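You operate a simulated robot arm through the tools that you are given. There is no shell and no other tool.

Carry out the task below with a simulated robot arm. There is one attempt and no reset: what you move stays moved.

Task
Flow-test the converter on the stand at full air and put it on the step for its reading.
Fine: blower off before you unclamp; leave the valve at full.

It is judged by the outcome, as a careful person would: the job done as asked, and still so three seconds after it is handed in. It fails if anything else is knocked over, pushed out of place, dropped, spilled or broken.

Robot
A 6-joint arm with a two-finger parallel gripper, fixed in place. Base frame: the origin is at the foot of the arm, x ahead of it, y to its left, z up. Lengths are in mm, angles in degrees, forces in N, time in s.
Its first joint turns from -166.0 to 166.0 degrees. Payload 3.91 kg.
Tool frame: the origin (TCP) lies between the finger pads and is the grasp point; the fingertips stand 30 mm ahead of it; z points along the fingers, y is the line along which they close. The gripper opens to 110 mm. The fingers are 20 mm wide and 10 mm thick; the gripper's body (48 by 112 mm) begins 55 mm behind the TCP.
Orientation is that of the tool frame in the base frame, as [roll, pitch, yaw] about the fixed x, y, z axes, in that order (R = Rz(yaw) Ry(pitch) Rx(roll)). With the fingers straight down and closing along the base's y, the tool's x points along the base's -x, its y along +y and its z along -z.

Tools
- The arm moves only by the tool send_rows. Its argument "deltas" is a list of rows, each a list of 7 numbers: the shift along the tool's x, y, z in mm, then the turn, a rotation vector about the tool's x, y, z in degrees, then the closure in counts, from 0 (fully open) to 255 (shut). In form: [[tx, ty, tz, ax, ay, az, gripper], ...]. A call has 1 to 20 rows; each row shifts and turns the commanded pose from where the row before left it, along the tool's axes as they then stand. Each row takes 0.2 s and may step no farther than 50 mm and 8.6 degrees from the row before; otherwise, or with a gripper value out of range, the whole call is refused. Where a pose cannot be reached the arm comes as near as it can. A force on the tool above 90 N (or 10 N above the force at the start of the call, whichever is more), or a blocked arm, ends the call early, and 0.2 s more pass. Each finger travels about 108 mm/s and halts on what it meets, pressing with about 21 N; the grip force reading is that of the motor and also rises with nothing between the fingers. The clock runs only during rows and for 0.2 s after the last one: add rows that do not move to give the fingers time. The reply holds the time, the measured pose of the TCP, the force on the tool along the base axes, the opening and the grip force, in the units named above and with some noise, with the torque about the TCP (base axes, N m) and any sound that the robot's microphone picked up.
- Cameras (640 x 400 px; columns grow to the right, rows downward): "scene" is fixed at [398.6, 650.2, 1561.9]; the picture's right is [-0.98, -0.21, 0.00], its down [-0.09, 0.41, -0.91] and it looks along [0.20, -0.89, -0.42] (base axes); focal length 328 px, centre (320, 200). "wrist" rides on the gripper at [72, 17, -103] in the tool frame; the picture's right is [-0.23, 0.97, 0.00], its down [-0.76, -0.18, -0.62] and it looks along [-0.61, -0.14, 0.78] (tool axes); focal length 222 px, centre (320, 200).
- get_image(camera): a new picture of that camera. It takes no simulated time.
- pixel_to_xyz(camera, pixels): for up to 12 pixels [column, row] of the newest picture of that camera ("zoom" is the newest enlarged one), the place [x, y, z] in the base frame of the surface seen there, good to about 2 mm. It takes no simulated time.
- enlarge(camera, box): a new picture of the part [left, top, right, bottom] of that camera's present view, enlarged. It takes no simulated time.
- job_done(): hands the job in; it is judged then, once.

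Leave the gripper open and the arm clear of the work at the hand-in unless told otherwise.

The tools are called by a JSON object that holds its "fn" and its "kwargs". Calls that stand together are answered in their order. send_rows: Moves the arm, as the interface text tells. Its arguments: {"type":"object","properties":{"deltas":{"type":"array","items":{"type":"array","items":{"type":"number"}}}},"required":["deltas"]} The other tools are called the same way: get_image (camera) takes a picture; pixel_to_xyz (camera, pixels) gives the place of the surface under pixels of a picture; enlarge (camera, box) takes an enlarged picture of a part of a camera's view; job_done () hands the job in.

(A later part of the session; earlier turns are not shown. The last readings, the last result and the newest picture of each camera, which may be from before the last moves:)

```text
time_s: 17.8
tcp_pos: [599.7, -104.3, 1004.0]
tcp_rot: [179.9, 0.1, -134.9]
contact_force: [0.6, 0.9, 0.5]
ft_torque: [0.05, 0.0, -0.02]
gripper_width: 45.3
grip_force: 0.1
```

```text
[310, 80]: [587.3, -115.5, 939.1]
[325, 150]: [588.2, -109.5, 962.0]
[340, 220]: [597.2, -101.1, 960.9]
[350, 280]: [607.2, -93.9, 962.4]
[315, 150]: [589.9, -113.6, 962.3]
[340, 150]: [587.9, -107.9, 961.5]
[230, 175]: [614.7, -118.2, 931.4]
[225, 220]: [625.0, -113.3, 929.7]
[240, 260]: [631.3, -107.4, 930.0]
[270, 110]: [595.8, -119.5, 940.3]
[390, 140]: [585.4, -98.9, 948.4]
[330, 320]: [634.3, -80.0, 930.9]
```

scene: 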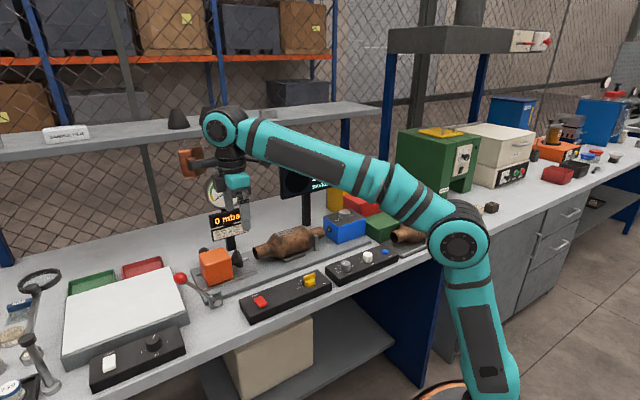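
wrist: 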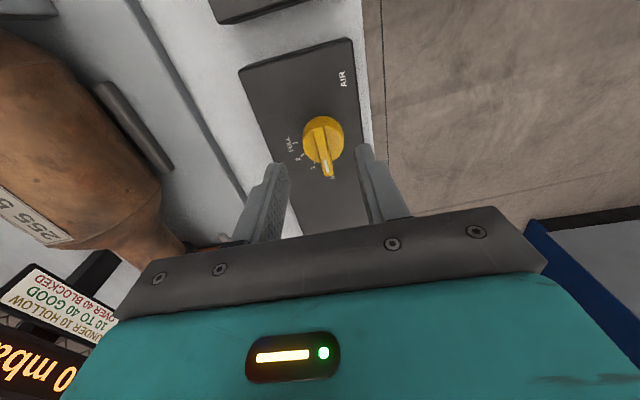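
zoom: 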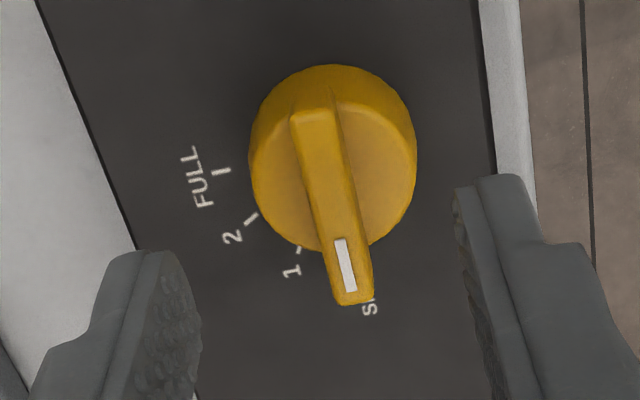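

Alignment is within about 2 mm. I'll nudge 1.5 mm forward, descend to z≈981 (fingertips at 951, above the disc), and close on the bar.

{"fn": "send_rows", "kwargs": {"deltas": [[0, 1.5, 12, 0, 0, 0, 150], [0, 0, 11, 0, 0, 0, 150], [0, 0, 0, 0, 0, 0, 200], [0, 0, 0, 0, 0, 0, 255], [0, 0, 0, 0, 0, 0, 255], [0, 0, 0, 0, 0, 0, 255]]}}

{"fn": "enlarge", "kwargs": {"camera": "wrist", "box": [260, 100, 380, 200]}}

{"fn": "enlarge", "kwargs": {"camera": "scene", "box": [260, 230, 350, 310]}}

```text
time_s: 19.2
tcp_pos: [599.2, -103.2, 980.0]
tcp_rot: [-180.0, 0.0, -135.0]
contact_force: [-23.0, 16.1, -8.8]
ft_torque: [0.48, 0.44, -0.04]
gripper_width: 7.7
grip_force: 45.3
```

```text
4.00 times, centred on (320, 150) of wrist
```

zoom: 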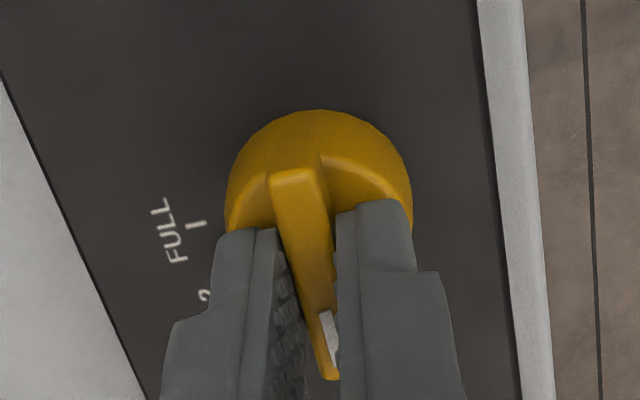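

```text
5.00 times, centred on (305, 270) of scene
```

zoom: 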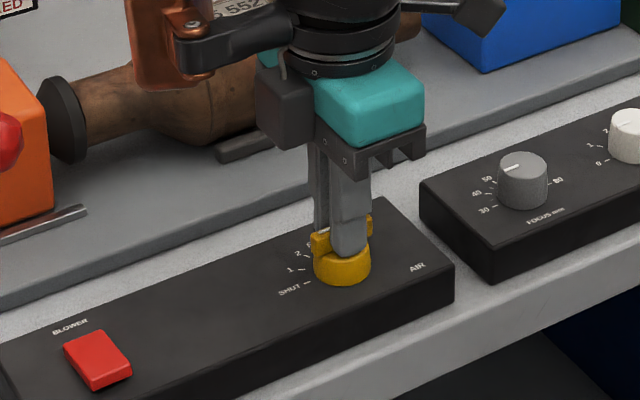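

Gripped at 7.7 mm, with a 28 N side force towards the front, so the fingers are slightly off-centre. I'll shift 1 mm to relieve it.

{"fn": "send_rows", "kwargs": {"deltas": [[0, 1.0, 0, 0, 0, 0, 255], [0, 0, 0, 0, 0, 0, 255]]}}

```text
time_s: 19.8
tcp_pos: [598.1, -101.7, 979.5]
tcp_rot: [-179.9, 0.1, -135.1]
contact_force: [-18.7, 10.9, -6.3]
ft_torque: [-0.53, 1.26, -0.01]
gripper_width: 8.0
grip_force: 44.9
```

The force dropped to 21 N. Another 1.5 mm the same way.

{"fn": "send_rows", "kwargs": {"deltas": [[0, 1.5, 0, 0, 0, 0, 255], [0, 0, 0, 0, 0, 0, 255]]}}

```text
time_s: 20.4
tcp_pos: [598.4, -102.5, 979.0]
tcp_rot: [-179.9, 0.1, -135.1]
contact_force: [1.2, -5.6, -2.6]
ft_torque: [-0.87, 0.76, -0.02]
gripper_width: 7.9
grip_force: 44.6
```

The side force is gone. Now I'll turn 30° clockwise (towards tick 1) as a first portion and check.

{"fn": "send_rows", "kwargs": {"deltas": [[0, 0, 0, 0, 0, 7.5, 255], [0, 0, 0, 0, 0, 7.5, 255], [0, 0, 0, 0, 0, 7.5, 255], [0, 0, 0, 0, 0, 7.5, 255], [0, 0, 0, 0, 0, 0, 255]]}}

{"fn": "enlarge", "kwargs": {"camera": "scene", "box": [260, 230, 350, 310]}}

```text
time_s: 21.6
tcp_pos: [598.1, -101.2, 978.6]
tcp_rot: [180.0, 0.2, -165.0]
contact_force: [23.6, -25.5, 13.2]
ft_torque: [-0.5, -1.17, 0.02]
gripper_width: 7.9
grip_force: 44.7
```

```text
5.00 times, centred on (305, 270) of scene
```

zoom: 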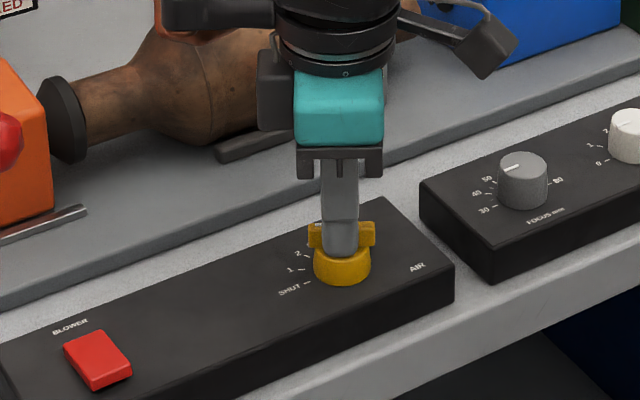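

The knob followed 30°. There's a side force of about 35 N towards the back, so I'll shift about 2 mm in that direction to relieve it.

{"fn": "send_rows", "kwargs": {"deltas": [[-0.7, -1.2, 0, 0, 0, 0, 255], [0, 0, 0, 0, 0, 0, 255]]}}

```text
time_s: 22.2
tcp_pos: [598.5, -102.1, 979.4]
tcp_rot: [179.8, 0.0, -165.0]
contact_force: [7.8, -22.2, 13.0]
ft_torque: [-0.47, -0.66, 0.03]
gripper_width: 7.9
grip_force: 45.5
```

Improved. One more millimetre towards −y, then another 30° to tick 2.

{"fn": "send_rows", "kwargs": {"deltas": [[0.3, -1.0, 0, 0, 0, 0, 255], [0, 0, 0, 0, 0, 7.5, 255], [0, 0, 0, 0, 0, 7.5, 255], [0, 0, 0, 0, 0, 7.5, 255], [0, 0, 0, 0, 0, 7.5, 255], [0, 0, 0, 0, 0, 0, 255]]}}

{"fn": "enlarge", "kwargs": {"camera": "scene", "box": [260, 230, 350, 310]}}

```text
time_s: 23.6
tcp_pos: [598.3, -102.1, 979.8]
tcp_rot: [179.9, 0.1, 164.9]
contact_force: [1.7, -9.5, 17.8]
ft_torque: [-0.01, 1.05, 0.02]
gripper_width: 7.8
grip_force: 45.3
```

```text
5.00 times, centred on (305, 270) of scene
```

zoom: 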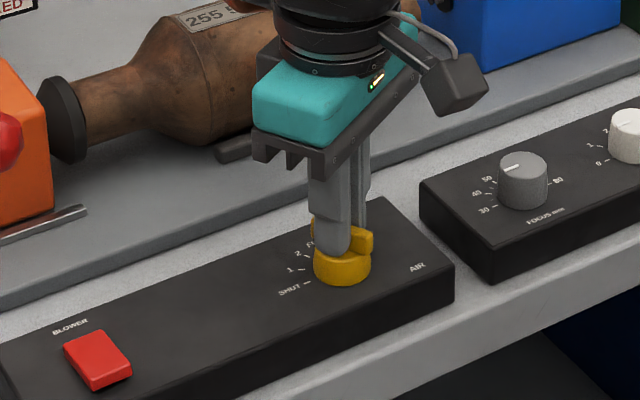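

The knob is at tick 2 and forces are small. Now the last 30° to FULL.

{"fn": "send_rows", "kwargs": {"deltas": [[0, 0, 0, 0, 0, 7.5, 255], [0, 0, 0, 0, 0, 7.5, 255], [0, 0, 0, 0, 0, 7.5, 255], [0, 0, 0, 0, 0, 7.5, 255], [0, 0, 0, 0, 0, 0, 255]]}}

{"fn": "enlarge", "kwargs": {"camera": "scene", "box": [260, 230, 350, 310]}}

{"fn": "enlarge", "kwargs": {"camera": "wrist", "box": [240, 80, 400, 200]}}

```text
time_s: 24.8
tcp_pos: [598.9, -103.9, 979.3]
tcp_rot: [179.9, 0.0, 134.9]
contact_force: [-0.8, -14.3, 13.5]
ft_torque: [-0.39, 0.14, 0.04]
gripper_width: 8.1
grip_force: 44.7
```

```text
5.00 times, centred on (305, 270) of scene
```

zoom: 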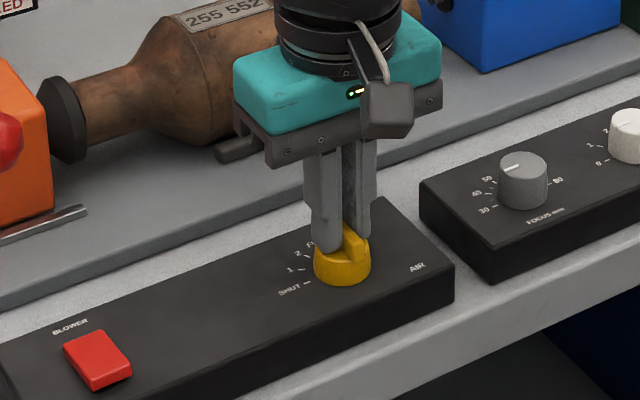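

```text
3.33 times, centred on (320, 140) of wrist
```

zoom: 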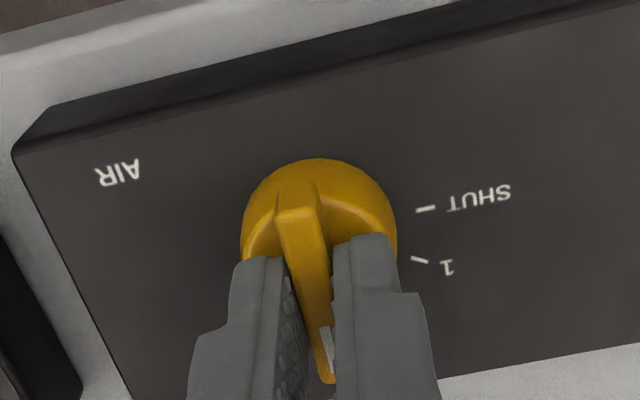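

The bar should now be at FULL. I'll release, rise 110 mm, and check the pointer against the FULL mark.

{"fn": "send_rows", "kwargs": {"deltas": [[0, 0, 0, 0, 0, 0, 200], [0, 0, 0, 0, 0, 0, 150], [0, 0, 0, 0, 0, 0, 150], [0, 0, -30, 0, 0, 0, 150], [0, 0, -40, 0, 0, 0, 150], [0, 0, -40, 0, 0, 0, 150], [0, 0, 0, 0, 0, 0, 150]]}}

{"fn": "enlarge", "kwargs": {"camera": "wrist", "box": [260, 60, 380, 160]}}

{"fn": "get_image", "kwargs": {"camera": "wrist"}}

{"fn": "get_image", "kwargs": {"camera": "scene"}}

```text
time_s: 26.4
tcp_pos: [598.7, -104.9, 1087.2]
tcp_rot: [179.9, 0.0, 135.1]
contact_force: [0.2, 0.4, 0.3]
ft_torque: [-0.02, 0.0, 0.01]
gripper_width: 45.3
grip_force: 0.1
```

```text
4.00 times, centred on (320, 110) of wrist
```

zoom: 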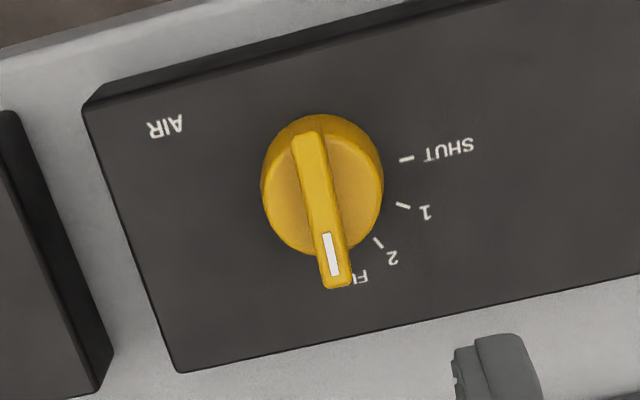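

```text
taken
```

wrist: 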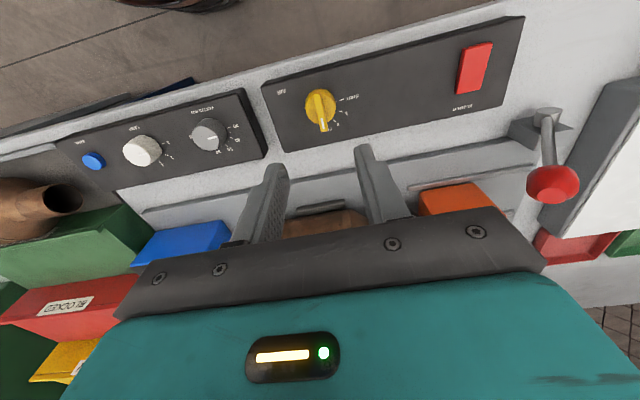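

```text
taken
```

scene: 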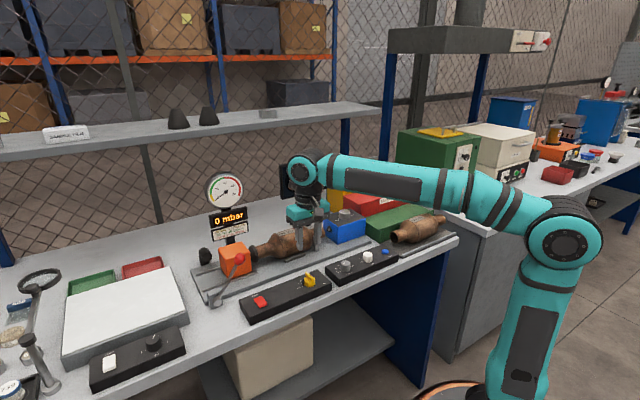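

I'll verify the bar's direction numerically, and measure the blower rocker at wrist pixels around (475,65).

{"fn": "pixel_to_xyz", "kwargs": {"camera": "wrist", "pixels": [[318, 97], [319, 104], [321, 113], [323, 122], [476, 45], [470, 88], [473, 67], [483, 47], [490, 60], [463, 80], [460, 108], [500, 100]]}}

{"fn": "enlarge", "kwargs": {"camera": "wrist", "box": [420, 20, 540, 130]}}

{"fn": "enlarge", "kwargs": {"camera": "scene", "box": [235, 280, 295, 325]}}

```text
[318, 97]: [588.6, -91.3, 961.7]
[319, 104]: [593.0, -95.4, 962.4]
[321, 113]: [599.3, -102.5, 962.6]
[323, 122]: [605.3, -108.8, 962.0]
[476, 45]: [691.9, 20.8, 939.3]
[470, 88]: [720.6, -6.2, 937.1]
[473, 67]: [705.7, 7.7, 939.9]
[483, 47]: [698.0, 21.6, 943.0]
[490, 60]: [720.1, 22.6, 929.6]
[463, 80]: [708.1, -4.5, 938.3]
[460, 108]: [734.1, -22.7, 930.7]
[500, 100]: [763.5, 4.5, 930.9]
```

```text
3.64 times, centred on (480, 75) of wrist
```

zoom: 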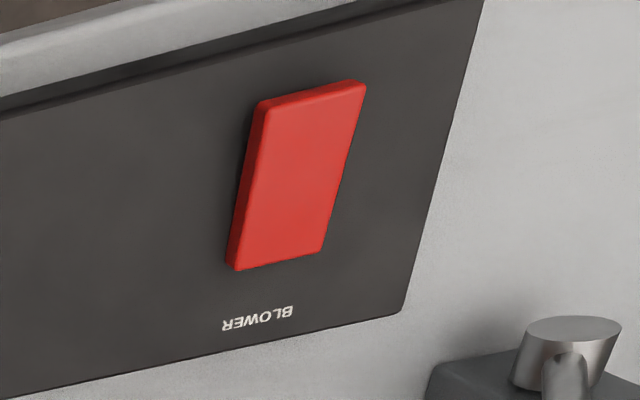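

```text
8.89 times, centred on (265, 302) of scene
```

zoom: 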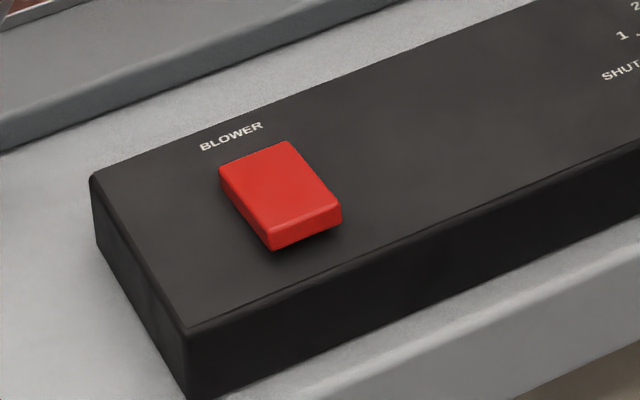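

The bar points to −46°, so the valve is at FULL. On the blower rocker, the front end is raised (z 943) and the back end is down (z 937). It's off, since the gauge still shows 0 mbar with the valve open, so I need to press the front end. I'll turn back to −135° yaw, which keeps the copper block away from the lever ball, then move over the rocker's front end with the fingers closed, staying high.

{"fn": "send_rows", "kwargs": {"deltas": [[0, 0, 0, 0, 0, -7.5, 200], [0, 0, 0, 0, 0, -7.5, 255], [0, 0, 0, 0, 0, -7.5, 255], [0, 0, 0, 0, 0, -7.5, 255], [0, 0, 0, 0, 0, -7.5, 255], [0, 0, 0, 0, 0, -7.5, 255], [0, 0, 0, 0, 0, -7.5, 255], [0, 0, 0, 0, 0, -7.5, 255], [0, 0, 0, 0, 0, -7.5, 255], [0, 0, 0, 0, 0, -7.5, 255], [0, 0, 0, 0, 0, -7.5, 255], [0, 0, 0, 0, 0, -7.5, 255], [0, 0, 0, 0, 0, 0, 255]]}}

```text
time_s: 29.2
tcp_pos: [598.2, -103.2, 1089.5]
tcp_rot: [179.9, 0.1, -134.9]
contact_force: [-0.4, 0.1, -0.2]
ft_torque: [-0.03, 0.03, 0.05]
gripper_width: 0.0
grip_force: 21.1
```

Now translating over to the rocker's front end, at about (694,20.5), keeping the height.

{"fn": "send_rows", "kwargs": {"deltas": [[-38.8, 5, 0, 0, 0, 0, 255], [-38.8, 5, 0, 0, 0, 0, 255], [-38.8, 5, 0, 0, 0, 0, 255], [-38.8, 5, 0, 0, 0, 0, 255], [0, 0, 30, 0, 0, 0, 255], [0, 0, 30, 0, 0, 0, 255], [0, 0, 0, 0, 0, 0, 255]]}}

{"fn": "get_image", "kwargs": {"camera": "wrist"}}

{"fn": "enlarge", "kwargs": {"camera": "scene", "box": [190, 210, 310, 320]}}

```text
time_s: 30.8
tcp_pos: [695.0, 20.7, 1028.5]
tcp_rot: [180.0, 0.0, -135.0]
contact_force: [-0.7, 0.2, -0.1]
ft_torque: [0.0, 0.01, 0.0]
gripper_width: 0.0
grip_force: 20.8
```

```text
taken
```

wrist: 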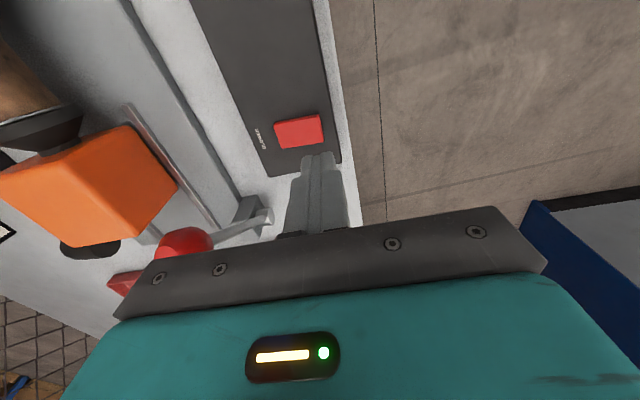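

```text
3.64 times, centred on (250, 265) of scene
```

zoom: 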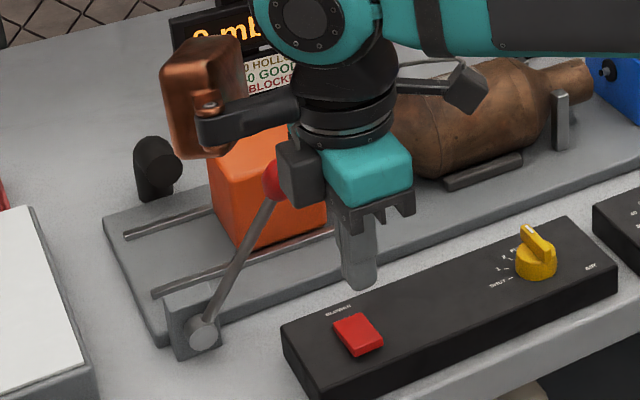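

There's a dark block on the gripper side near the ball, at zoom (300,175). I'll measure the clearance before going lower.

{"fn": "pixel_to_xyz", "kwargs": {"camera": "zoom", "pixels": [[300, 160], [300, 200], [285, 195], [290, 150], [273, 180], [360, 190], [335, 215], [405, 200], [235, 130], [225, 150], [330, 205], [360, 285]]}}

{"fn": "enlarge", "kwargs": {"camera": "scene", "box": [220, 230, 280, 290]}}

{"fn": "enlarge", "kwargs": {"camera": "wrist", "box": [100, 90, 400, 270]}}

```text
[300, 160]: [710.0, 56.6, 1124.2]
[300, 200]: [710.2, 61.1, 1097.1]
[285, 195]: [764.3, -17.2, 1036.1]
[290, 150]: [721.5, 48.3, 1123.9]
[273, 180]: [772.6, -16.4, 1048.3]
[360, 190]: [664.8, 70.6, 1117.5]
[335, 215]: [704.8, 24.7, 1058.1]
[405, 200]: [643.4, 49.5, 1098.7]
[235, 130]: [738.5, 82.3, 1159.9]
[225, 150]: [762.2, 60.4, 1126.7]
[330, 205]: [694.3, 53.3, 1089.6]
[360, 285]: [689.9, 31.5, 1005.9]
```

```text
6.67 times, centred on (250, 260) of scene
```

zoom: 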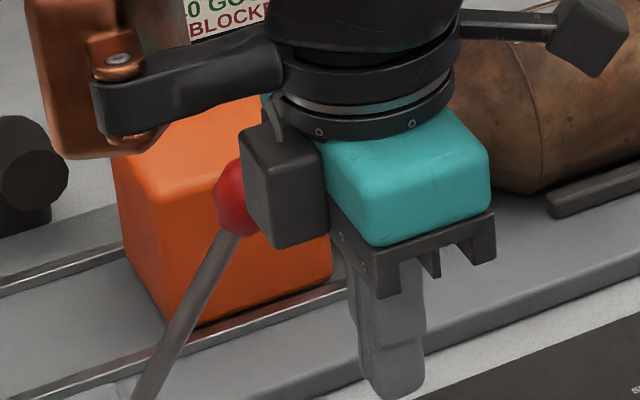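

```text
2.13 times, centred on (250, 180) of wrist
```

zoom: 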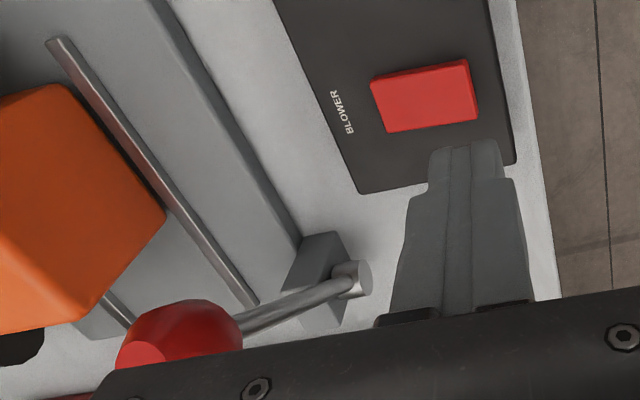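

The clearances are fine: the dark block sits well in front of the ball, and the gripper body will stay about 20 mm from it. The fingertips line up 17 mm in front of the rocker centre. Descending to just above the rocker.

{"fn": "send_rows", "kwargs": {"deltas": [[0, 0, 20, 0, 0, 0, 255], [0, 0, 20, 0, 0, 0, 255], [0, 0, 10, 0, 0, 0, 255], [0, 0, 0, 0, 0, 0, 255]]}}

{"fn": "enlarge", "kwargs": {"camera": "scene", "box": [200, 220, 310, 320]}}

{"fn": "enlarge", "kwargs": {"camera": "wrist", "box": [200, 100, 400, 240]}}

```text
time_s: 31.8
tcp_pos: [695.2, 22.2, 978.4]
tcp_rot: [-179.9, 0.0, -135.0]
contact_force: [-1.2, -0.3, 0.1]
ft_torque: [0.01, 0.0, -0.01]
gripper_width: 0.0
grip_force: 20.9
```

```text
4.00 times, centred on (255, 270) of scene
```

zoom: 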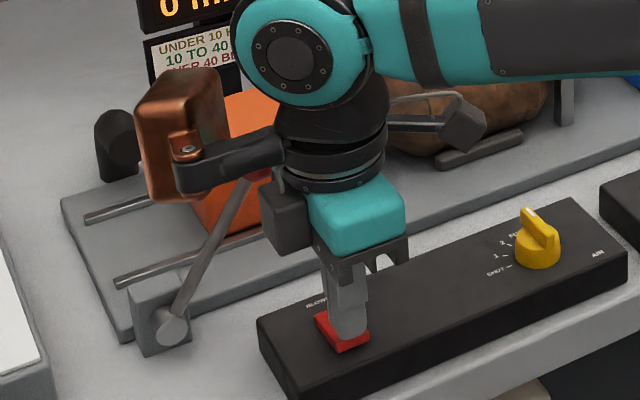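

```text
2.86 times, centred on (300, 170) of wrist
```

zoom: 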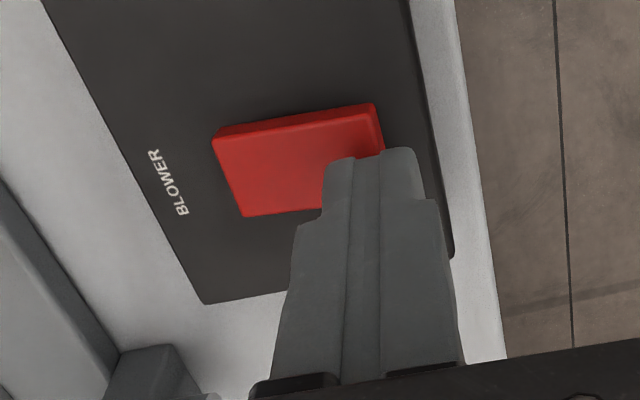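

The fingertips are over the rocker's front end, about 5 mm above it. Now pressing in small steps.

{"fn": "send_rows", "kwargs": {"deltas": [[0, 0, 3, 0, 0, 0, 255], [0, 0, 2.5, 0, 0, 0, 255], [0, 0, 2, 0, 0, 0, 255], [0, 0, 0, 0, 0, 0, 255]]}}

{"fn": "get_image", "kwargs": {"camera": "scene"}}

{"fn": "enlarge", "kwargs": {"camera": "wrist", "box": [200, 100, 400, 240]}}

```text
time_s: 32.8
tcp_pos: [696.1, 21.6, 971.6]
tcp_rot: [179.9, 0.1, -135.0]
contact_force: [0.9, -0.2, 0.5]
ft_torque: [0.0, -0.01, 0.0]
gripper_width: 0.0
grip_force: 21.1
```

```text
taken
```

scene: 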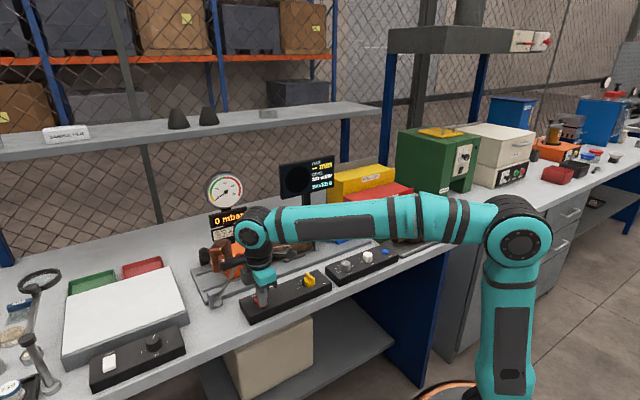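

```text
2.86 times, centred on (300, 170) of wrist
```

zoom: 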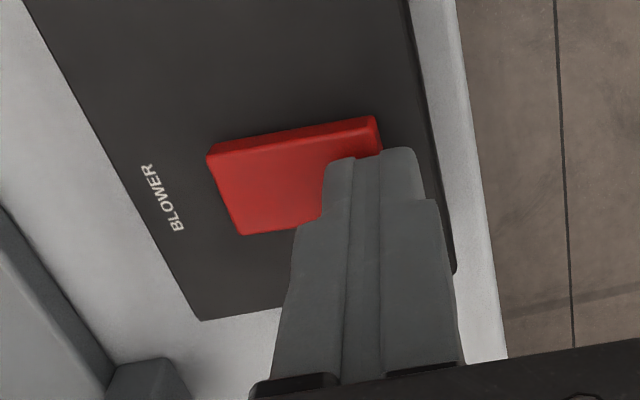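

No contact force yet (z 971.6). Continuing down in 1.5 mm steps.

{"fn": "send_rows", "kwargs": {"deltas": [[0, 0, 1.5, 0, 0, 0, 255], [0, 0, 1.5, 0, 0, 0, 255], [0, 0, 0, 0, 0, 0, 255]]}}

{"fn": "enlarge", "kwargs": {"camera": "scene", "box": [190, 165, 290, 330]}}

{"fn": "enlarge", "kwargs": {"camera": "wrist", "box": [200, 100, 400, 240]}}

```text
time_s: 33.6
tcp_pos: [694.8, 20.9, 969.0]
tcp_rot: [179.9, 0.0, -135.1]
contact_force: [0.9, 0.8, 2.7]
ft_torque: [-0.01, 0.02, 0.03]
gripper_width: 0.0
grip_force: 20.4
```

```text
2.42 times, centred on (240, 248) of scene
```

zoom: 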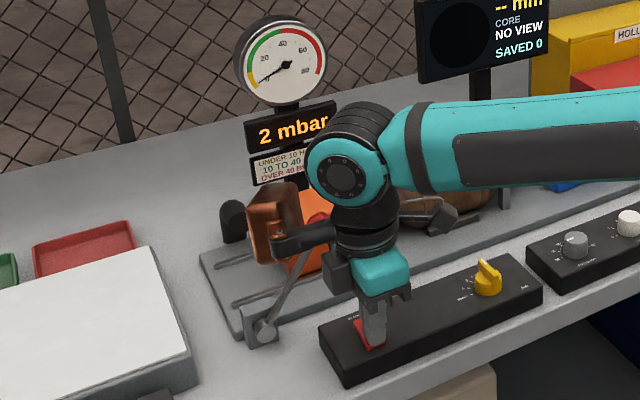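

```text
2.86 times, centred on (300, 170) of wrist
```

zoom: 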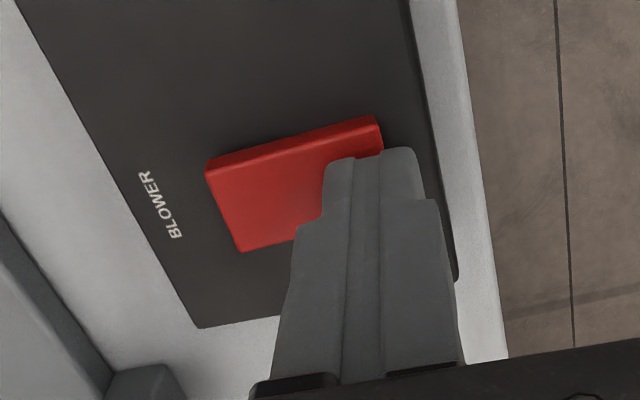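

The rocker flipped and the gauge reads 2 mbar and is rising. I'll lift off gently, check that the rocker stays latched, and let the reading settle.

{"fn": "send_rows", "kwargs": {"deltas": [[0, 0, -10, 0, 0, 0, 255], [0, 0, -30, 0, 0, 0, 255], [0, 0, -40, 0, 0, 0, 255], [0, 0, 0, 0, 0, 0, 255], [0, 0, 0, 0, 0, 0, 255], [0, 0, 0, 0, 0, 0, 255]]}}

{"fn": "enlarge", "kwargs": {"camera": "scene", "box": [190, 165, 290, 330]}}

{"fn": "enlarge", "kwargs": {"camera": "wrist", "box": [200, 60, 400, 200]}}

```text
time_s: 35.0
tcp_pos: [693.1, 20.5, 1048.0]
tcp_rot: [179.9, 0.1, -134.9]
contact_force: [-0.5, -0.2, 1.4]
ft_torque: [0.02, 0.02, 0.0]
gripper_width: 0.0
grip_force: 20.5
```

```text
2.42 times, centred on (240, 248) of scene
```

zoom: 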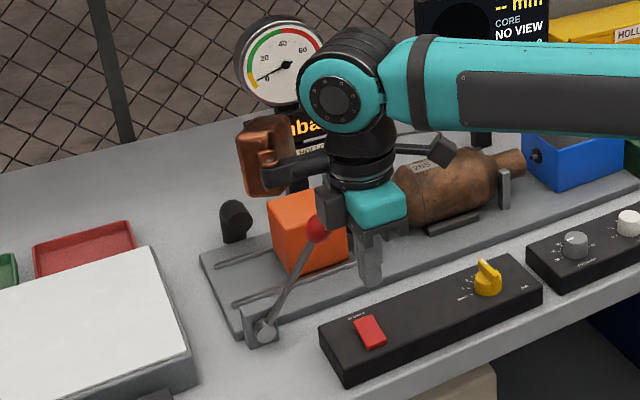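

```text
2.86 times, centred on (300, 130) of wrist
```

zoom: 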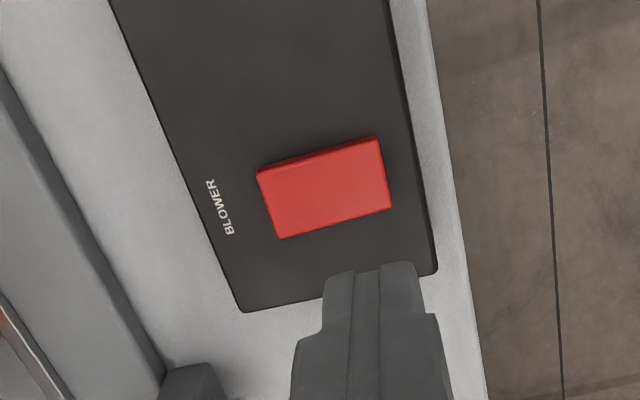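

The rocker is latched on. The arm hides the gauge, so I'll move it right and up for a clear view and let time pass.

{"fn": "send_rows", "kwargs": {"deltas": [[0, 0, -40, 0, 0, 0, 255], [45, 10, -10, 0, 0, 0, 255], [45, 10, -10, 0, 0, 0, 255], [45, 10, -10, 0, 0, 0, 255], [0, 0, 0, 0, 0, 0, 255], [0, 0, 0, 0, 0, 0, 255], [0, 0, 0, 0, 0, 0, 255], [0, 0, 0, 0, 0, 0, 255], [0, 0, 0, 0, 0, 0, 255], [0, 0, 0, 0, 0, 0, 255]]}}

{"fn": "enlarge", "kwargs": {"camera": "scene", "box": [195, 165, 265, 250]}}

{"fn": "get_image", "kwargs": {"camera": "scene"}}

```text
time_s: 37.2
tcp_pos: [577.3, -54.4, 1121.5]
tcp_rot: [-180.0, 0.1, -135.0]
contact_force: [-0.2, 0.3, -1.0]
ft_torque: [-0.02, -0.01, 0.01]
gripper_width: 0.1
grip_force: 20.9
```

```text
4.71 times, centred on (230, 208) of scene
```

zoom: 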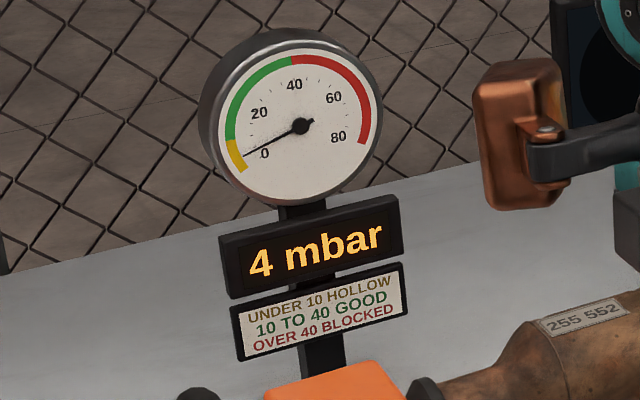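

```text
taken
```

scene: 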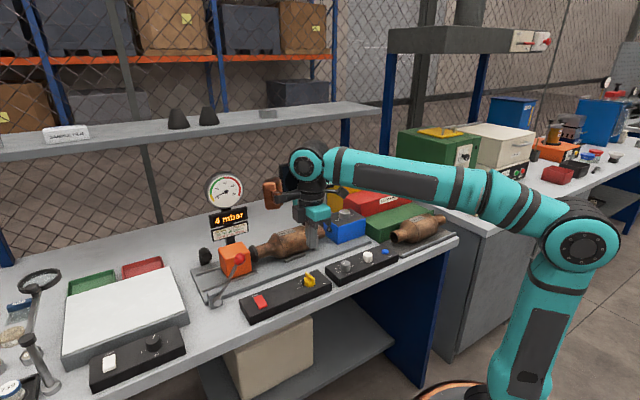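

The gauge reads 4 mbar. I'll wait longer to see where it settles and check for any hiss from a poor seal.

{"fn": "send_rows", "kwargs": {"deltas": [[0, 0, 0, 0, 0, 0, 255], [0, 0, 0, 0, 0, 0, 255], [0, 0, 0, 0, 0, 0, 255], [0, 0, 0, 0, 0, 0, 255], [0, 0, 0, 0, 0, 0, 255], [0, 0, 0, 0, 0, 0, 255], [0, 0, 0, 0, 0, 0, 255], [0, 0, 0, 0, 0, 0, 255], [0, 0, 0, 0, 0, 0, 255], [0, 0, 0, 0, 0, 0, 255], [0, 0, 0, 0, 0, 0, 255], [0, 0, 0, 0, 0, 0, 255], [0, 0, 0, 0, 0, 0, 255], [0, 0, 0, 0, 0, 0, 255], [0, 0, 0, 0, 0, 0, 255]]}}

{"fn": "enlarge", "kwargs": {"camera": "scene", "box": [195, 165, 265, 250]}}

{"fn": "enlarge", "kwargs": {"camera": "scene", "box": [195, 225, 335, 315]}}

```text
time_s: 40.4
tcp_pos: [577.8, -55.0, 1120.1]
tcp_rot: [-180.0, 0.1, -135.0]
contact_force: [0.1, -0.1, -0.1]
ft_torque: [-0.05, -0.03, 0.01]
gripper_width: 0.0
grip_force: 21.0
```

```text
4.71 times, centred on (230, 208) of scene
```

zoom: 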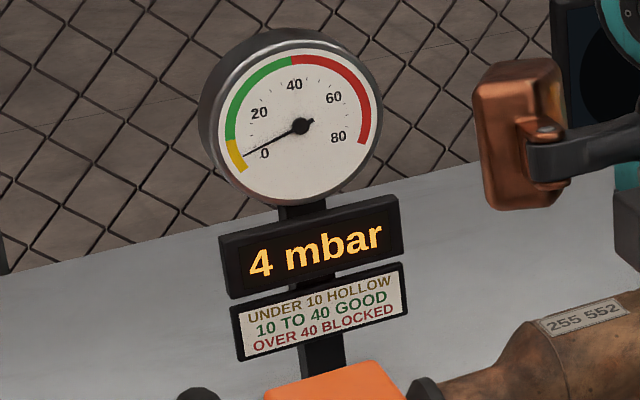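

```text
4.44 times, centred on (265, 270) of scene
```

zoom: 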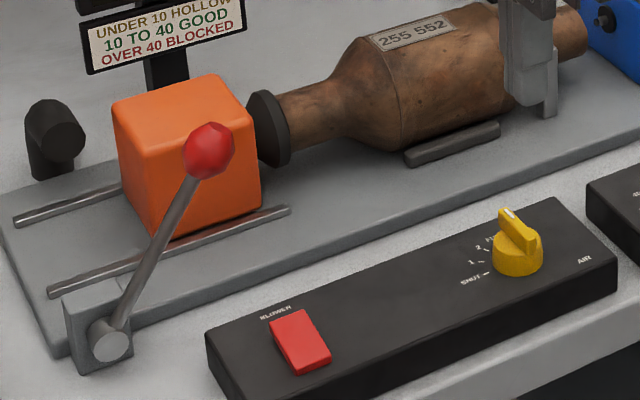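

It's steady at 4 mbar with no hiss. The lever is symmetric, from −34° at the start to +35° now, so it's fully thrown. To be sure the low reading isn't a leak, I'll inspect the cone seal with the wrist camera.

{"fn": "get_image", "kwargs": {"camera": "wrist"}}

{"fn": "enlarge", "kwargs": {"camera": "scene", "box": [230, 230, 290, 275]}}

```text
taken
```

wrist: 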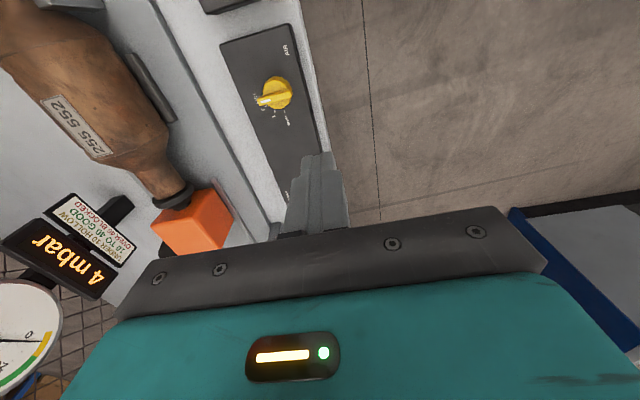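

```text
8.89 times, centred on (260, 252) of scene
```

zoom: 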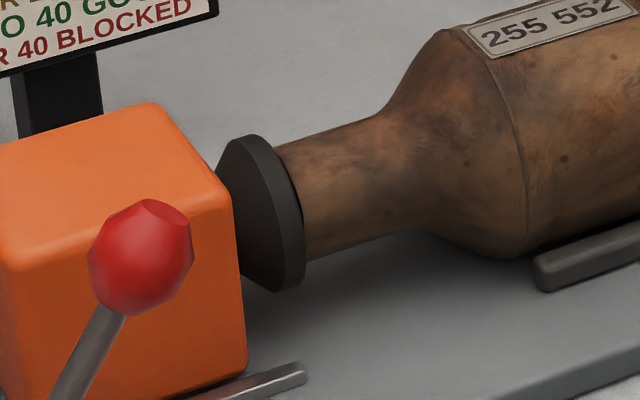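

{"fn": "enlarge", "kwargs": {"camera": "wrist", "box": [120, 130, 260, 260]}}

```text
3.08 times, centred on (190, 195) of wrist
```

zoom: 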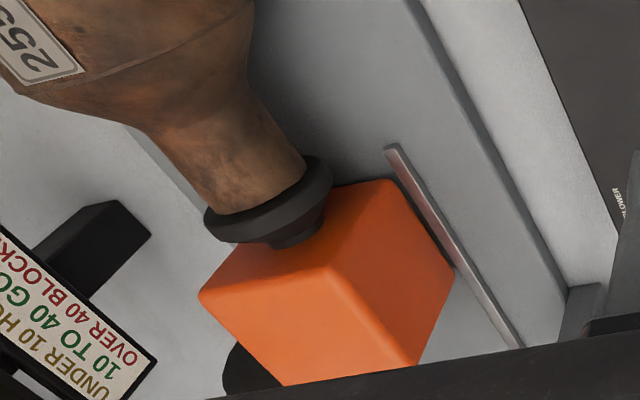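

The seal is flush all round, so the 4 mbar reading is valid and this converter is HOLLOW, for the yellow top step. Next is blower off, by pressing the rocker's back end. To keep the gripper body clear of the lever ball I'll tilt the fingers 30° so the hand leans to the front. First I'll move above the rocker, staying high, then tilt.

{"fn": "send_rows", "kwargs": {"deltas": [[-34, -14.4, 0, 0, 0, 0, 255], [-34, -14.4, 0, 0, 0, 0, 255], [-34, -14.4, 0, 0, 0, 0, 255], [-34, -14.4, 0, 0, 0, 0, 255], [0, 0, 0, 7.5, 0, 0, 255], [0, 0, 0, 7.5, 0, 0, 255], [0, 0, 0, 7.5, 0, 0, 255], [0, 0, 0, 7.5, 0, 0, 255], [0, 0, 0, 0, 0, 0, 255]]}}

{"fn": "get_image", "kwargs": {"camera": "wrist"}}

{"fn": "enlarge", "kwargs": {"camera": "scene", "box": [180, 160, 320, 320]}}

```text
time_s: 42.4
tcp_pos: [714.2, 2.0, 1119.0]
tcp_rot: [-149.9, 0.1, -135.0]
contact_force: [0.2, -0.8, -0.1]
ft_torque: [0.02, 0.0, -0.03]
gripper_width: 0.3
grip_force: 21.6
```

```text
taken
```

wrist: 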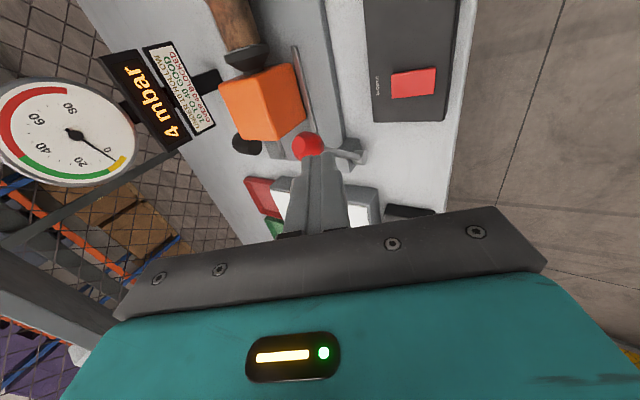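

```text
2.50 times, centred on (250, 240) of scene
```

zoom: 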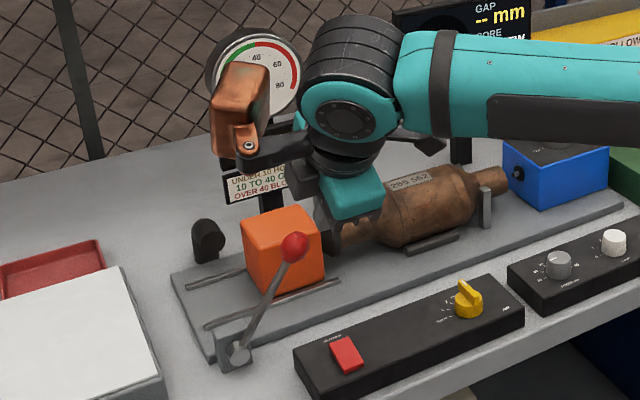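

Good, tilted −150°, with the fingers leaning to point down and back. The rocker's back end (now raised) is at wrist pixel (395,85). I'll measure it.

{"fn": "enlarge", "kwargs": {"camera": "wrist", "box": [360, 40, 470, 130]}}

{"fn": "pixel_to_xyz", "kwargs": {"camera": "wrist", "pixels": [[394, 78], [396, 94], [400, 84], [414, 83], [430, 81], [435, 75], [434, 91], [380, 86]]}}

```text
4.44 times, centred on (415, 85) of wrist
```

zoom: 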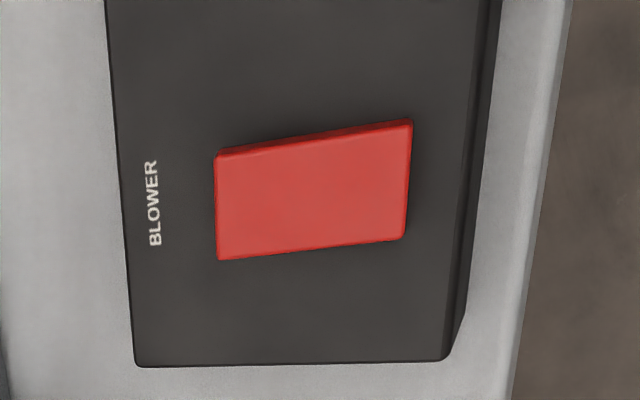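

```text
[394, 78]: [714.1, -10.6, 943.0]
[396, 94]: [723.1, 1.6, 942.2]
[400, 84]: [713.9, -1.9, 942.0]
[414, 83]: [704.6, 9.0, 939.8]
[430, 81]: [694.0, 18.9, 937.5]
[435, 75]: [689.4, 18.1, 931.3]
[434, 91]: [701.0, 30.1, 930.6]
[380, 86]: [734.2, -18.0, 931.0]
```

The rocker's back end is at about (720,−6,943). Descending vertically in the tilted pose, in stages.

{"fn": "send_rows", "kwargs": {"deltas": [[0, 20, 34.64, 0, 0, 0, 255], [0, 20, 34.64, 0, 0, 0, 255], [0, 17.5, 30.31, 0, 0, 0, 255], [0, 0, 0, 0, 0, 0, 255]]}}

{"fn": "enlarge", "kwargs": {"camera": "scene", "box": [190, 210, 310, 320]}}

{"fn": "get_image", "kwargs": {"camera": "wrist"}}

```text
time_s: 43.4
tcp_pos: [715.7, 3.0, 1004.3]
tcp_rot: [-150.1, 0.1, -135.0]
contact_force: [0.3, -0.2, -0.9]
ft_torque: [-0.01, 0.0, 0.03]
gripper_width: 0.1
grip_force: 20.9
```

```text
3.64 times, centred on (250, 265) of scene
```

zoom: 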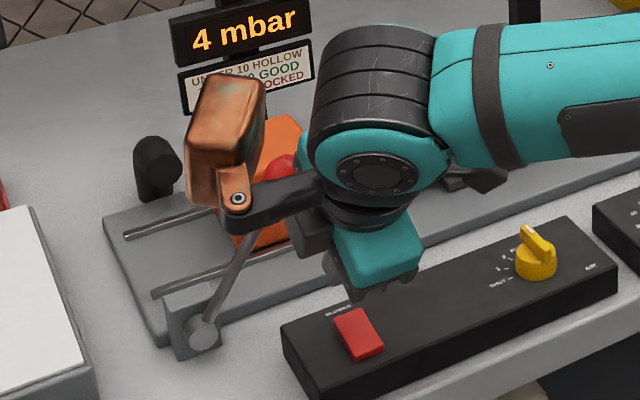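

```text
taken
```

wrist: 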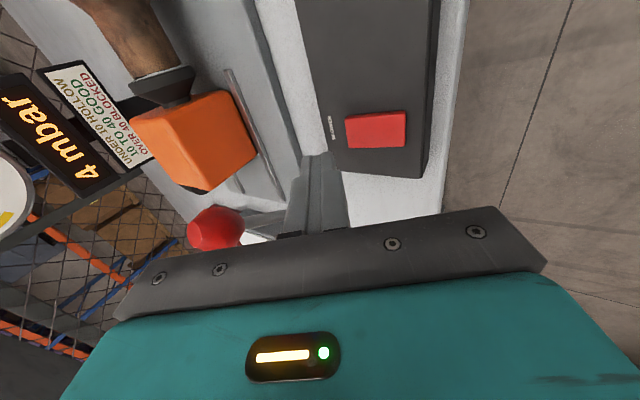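

The copper block and its bracket look close to the ball in this view, so I'll measure the 3D gap before the last 35 mm.

{"fn": "pixel_to_xyz", "kwargs": {"camera": "zoom", "pixels": [[225, 120], [205, 180], [235, 205], [255, 160], [280, 165], [285, 205], [310, 235], [320, 245], [240, 195], [262, 100], [340, 270], [300, 190]]}}

{"fn": "pixel_to_xyz", "kwargs": {"camera": "wrist", "pixels": [[215, 228], [220, 215], [240, 235], [230, 240], [350, 130], [375, 128], [400, 126], [320, 160], [335, 158], [305, 158]]}}

```text
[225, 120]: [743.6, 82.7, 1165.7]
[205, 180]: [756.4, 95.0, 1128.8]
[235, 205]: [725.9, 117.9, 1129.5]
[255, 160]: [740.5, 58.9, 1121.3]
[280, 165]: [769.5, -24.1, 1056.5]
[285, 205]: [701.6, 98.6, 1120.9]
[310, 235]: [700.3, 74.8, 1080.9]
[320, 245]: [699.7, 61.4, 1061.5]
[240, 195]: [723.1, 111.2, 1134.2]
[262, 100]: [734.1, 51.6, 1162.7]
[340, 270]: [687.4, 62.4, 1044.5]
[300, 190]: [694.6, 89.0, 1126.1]
```

```text
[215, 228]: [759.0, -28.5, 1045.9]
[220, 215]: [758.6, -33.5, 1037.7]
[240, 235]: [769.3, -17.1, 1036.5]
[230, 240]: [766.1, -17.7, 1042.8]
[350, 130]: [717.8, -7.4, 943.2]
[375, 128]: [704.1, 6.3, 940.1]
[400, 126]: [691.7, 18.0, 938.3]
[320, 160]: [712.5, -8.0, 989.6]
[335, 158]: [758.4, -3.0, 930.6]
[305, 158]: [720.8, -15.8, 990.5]
```

Clearances are good: the copper block is about 50 mm in front of the ball. Going down another 25 mm to just above the rocker.

{"fn": "send_rows", "kwargs": {"deltas": [[0, 7.5, 12.99, 0, 0, 0, 255], [0, 5, 8.66, 0, 0, 0, 255], [0, 0, 0, 0, 0, 0, 255]]}}

{"fn": "enlarge", "kwargs": {"camera": "wrist", "box": [260, 80, 440, 220]}}

{"fn": "enlarge", "kwargs": {"camera": "scene", "box": [190, 210, 310, 320]}}

```text
time_s: 44.2
tcp_pos: [715.2, 5.3, 980.5]
tcp_rot: [-149.9, 0.1, -134.9]
contact_force: [-1.0, 0.4, 0.1]
ft_torque: [0.01, 0.0, 0.03]
gripper_width: 0.0
grip_force: 21.0
```

```text
2.86 times, centred on (350, 150) of wrist
```

zoom: 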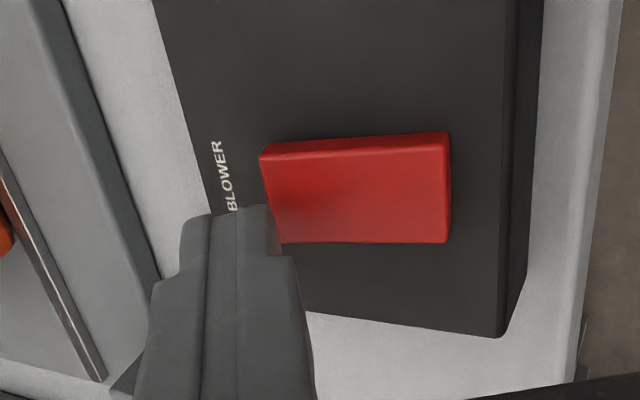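

```text
3.64 times, centred on (250, 265) of scene
```

zoom: 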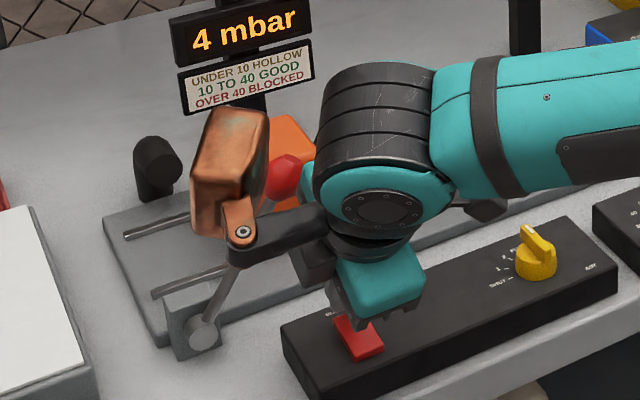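

The fingertip's lower edge is over the raised back end. I'll shift 4 mm right to centre it, then press in small steps.

{"fn": "send_rows", "kwargs": {"deltas": [[4, 0, 0, 0, 0, 0, 255], [0, 1.5, 2.6, 0, 0, 0, 255], [0, 1.5, 2.6, 0, 0, 0, 255], [0, 0.75, 1.3, 0, 0, 0, 255], [0, 0, 0, 0, 0, 0, 255]]}}

{"fn": "enlarge", "kwargs": {"camera": "wrist", "box": [260, 80, 440, 220]}}

```text
time_s: 45.4
tcp_pos: [712.5, -0.0, 973.0]
tcp_rot: [-150.0, 0.1, -135.0]
contact_force: [0.3, -1.6, 1.8]
ft_torque: [-0.06, -0.01, 0.03]
gripper_width: 0.2
grip_force: 20.9
```

```text
2.86 times, centred on (350, 150) of wrist
```

zoom: 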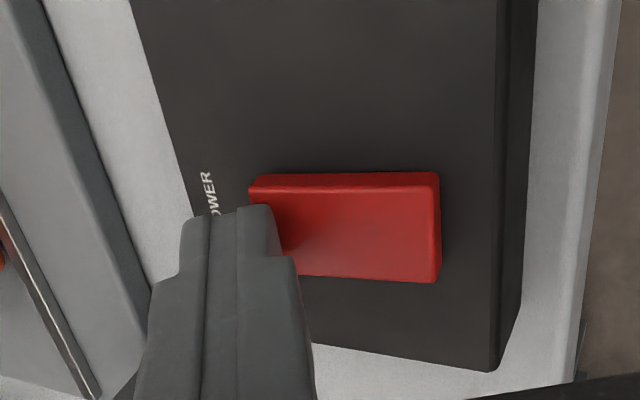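

Contact is starting (about 2 N). Pressing further in 1.5 mm steps.

{"fn": "send_rows", "kwargs": {"deltas": [[0, 0.75, 1.3, 0, 0, 0, 255], [0, 0.75, 1.3, 0, 0, 0, 255], [0, 0, 0, 0, 0, 0, 255]]}}

{"fn": "enlarge", "kwargs": {"camera": "wrist", "box": [260, 80, 440, 220]}}

{"fn": "enlarge", "kwargs": {"camera": "scene", "box": [190, 170, 310, 320]}}

```text
time_s: 46.2
tcp_pos: [711.2, -0.5, 968.8]
tcp_rot: [-149.9, 0.0, -135.0]
contact_force: [0.1, 0.1, 3.5]
ft_torque: [-0.01, -0.04, 0.0]
gripper_width: 0.0
grip_force: 21.3
```

```text
2.86 times, centred on (350, 150) of wrist
```

zoom: 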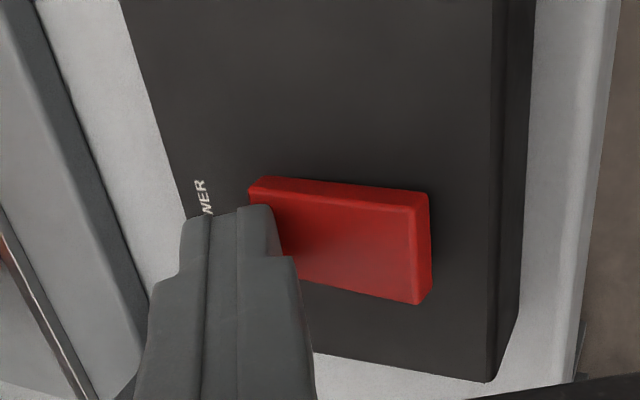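

```text
2.67 times, centred on (250, 245) of scene
```

zoom: 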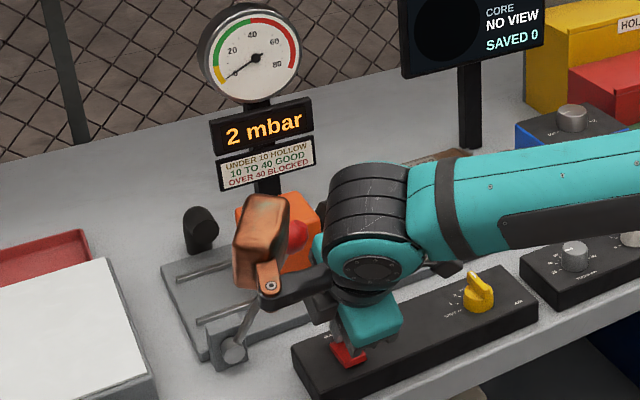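

The rocker flipped back and the gauge is falling. I'll lift off vertically and check that it stays off and reads 0.

{"fn": "send_rows", "kwargs": {"deltas": [[0, -7.5, -12.99, 0, 0, 0, 255], [0, -15, -25.98, 0, 0, 0, 255], [0, -20, -34.64, 0, 0, 0, 255], [0, -20, -34.64, 0, 0, 0, 255], [0, 0, 0, 0, 0, 0, 255], [0, 0, 0, 0, 0, 0, 255], [0, 0, 0, 0, 0, 0, 255]]}}

{"fn": "enlarge", "kwargs": {"camera": "scene", "box": [190, 170, 310, 320]}}

{"fn": "get_image", "kwargs": {"camera": "wrist"}}

```text
time_s: 47.8
tcp_pos: [709.6, -1.8, 1093.5]
tcp_rot: [-150.0, 0.0, -135.0]
contact_force: [-0.4, -0.5, -0.2]
ft_torque: [0.01, 0.05, 0.02]
gripper_width: 0.0
grip_force: 20.9
```

```text
2.67 times, centred on (250, 245) of scene
```

zoom: 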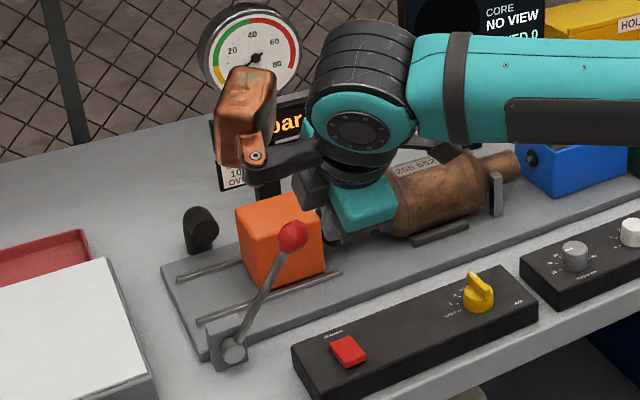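

```text
taken
```

wrist: 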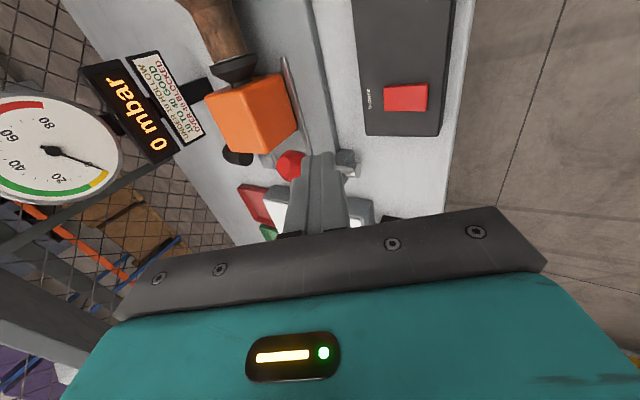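

Blower off and the gauge at 0 mbar. Now unclamping: I'll rise, straighten the tool, and move above the lever ball at about (775,−32,1042) with the fingers opened to about 67 mm.

{"fn": "send_rows", "kwargs": {"deltas": [[0, -15, -25.98, 0, 0, 0, 255], [0, 0, 0, -7.5, 0, 0, 150], [0, 0, 0, -7.5, 0, 0, 100], [0, 0, 0, -7.5, 0, 0, 100], [0, 0, 0, -7.5, 0, 0, 100], [-12.6, -33.7, 0, 0, 0, 0, 100], [-12.6, -33.7, 0, 0, 0, 0, 100], [0, 0, 0, 0, 0, 0, 100]]}}

{"fn": "get_image", "kwargs": {"camera": "wrist"}}

```text
time_s: 49.6
tcp_pos: [779.4, -29.8, 1120.7]
tcp_rot: [-180.0, 0.1, -134.9]
contact_force: [0.1, 0.6, -0.8]
ft_torque: [-0.04, 0.01, 0.02]
gripper_width: 67.0
grip_force: 0.1
```

```text
taken
```

wrist: 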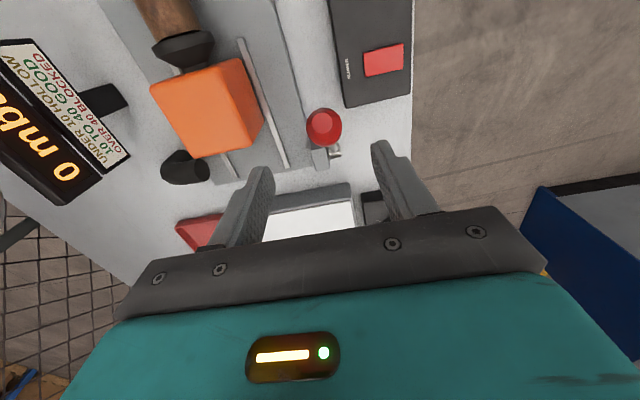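

Ball at (323,126); I'll refine its position.

{"fn": "pixel_to_xyz", "kwargs": {"camera": "wrist", "pixels": [[323, 126], [323, 120], [318, 126], [328, 126], [323, 132]]}}

{"fn": "enlarge", "kwargs": {"camera": "wrist", "box": [280, 80, 380, 180]}}

```text
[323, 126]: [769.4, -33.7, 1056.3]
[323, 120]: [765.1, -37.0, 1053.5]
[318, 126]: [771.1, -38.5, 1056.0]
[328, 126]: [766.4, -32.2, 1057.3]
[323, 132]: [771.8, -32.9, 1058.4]
```

```text
4.00 times, centred on (330, 130) of wrist
```

zoom: 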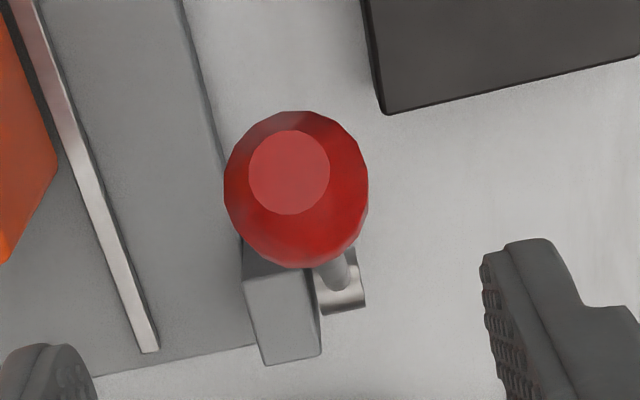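

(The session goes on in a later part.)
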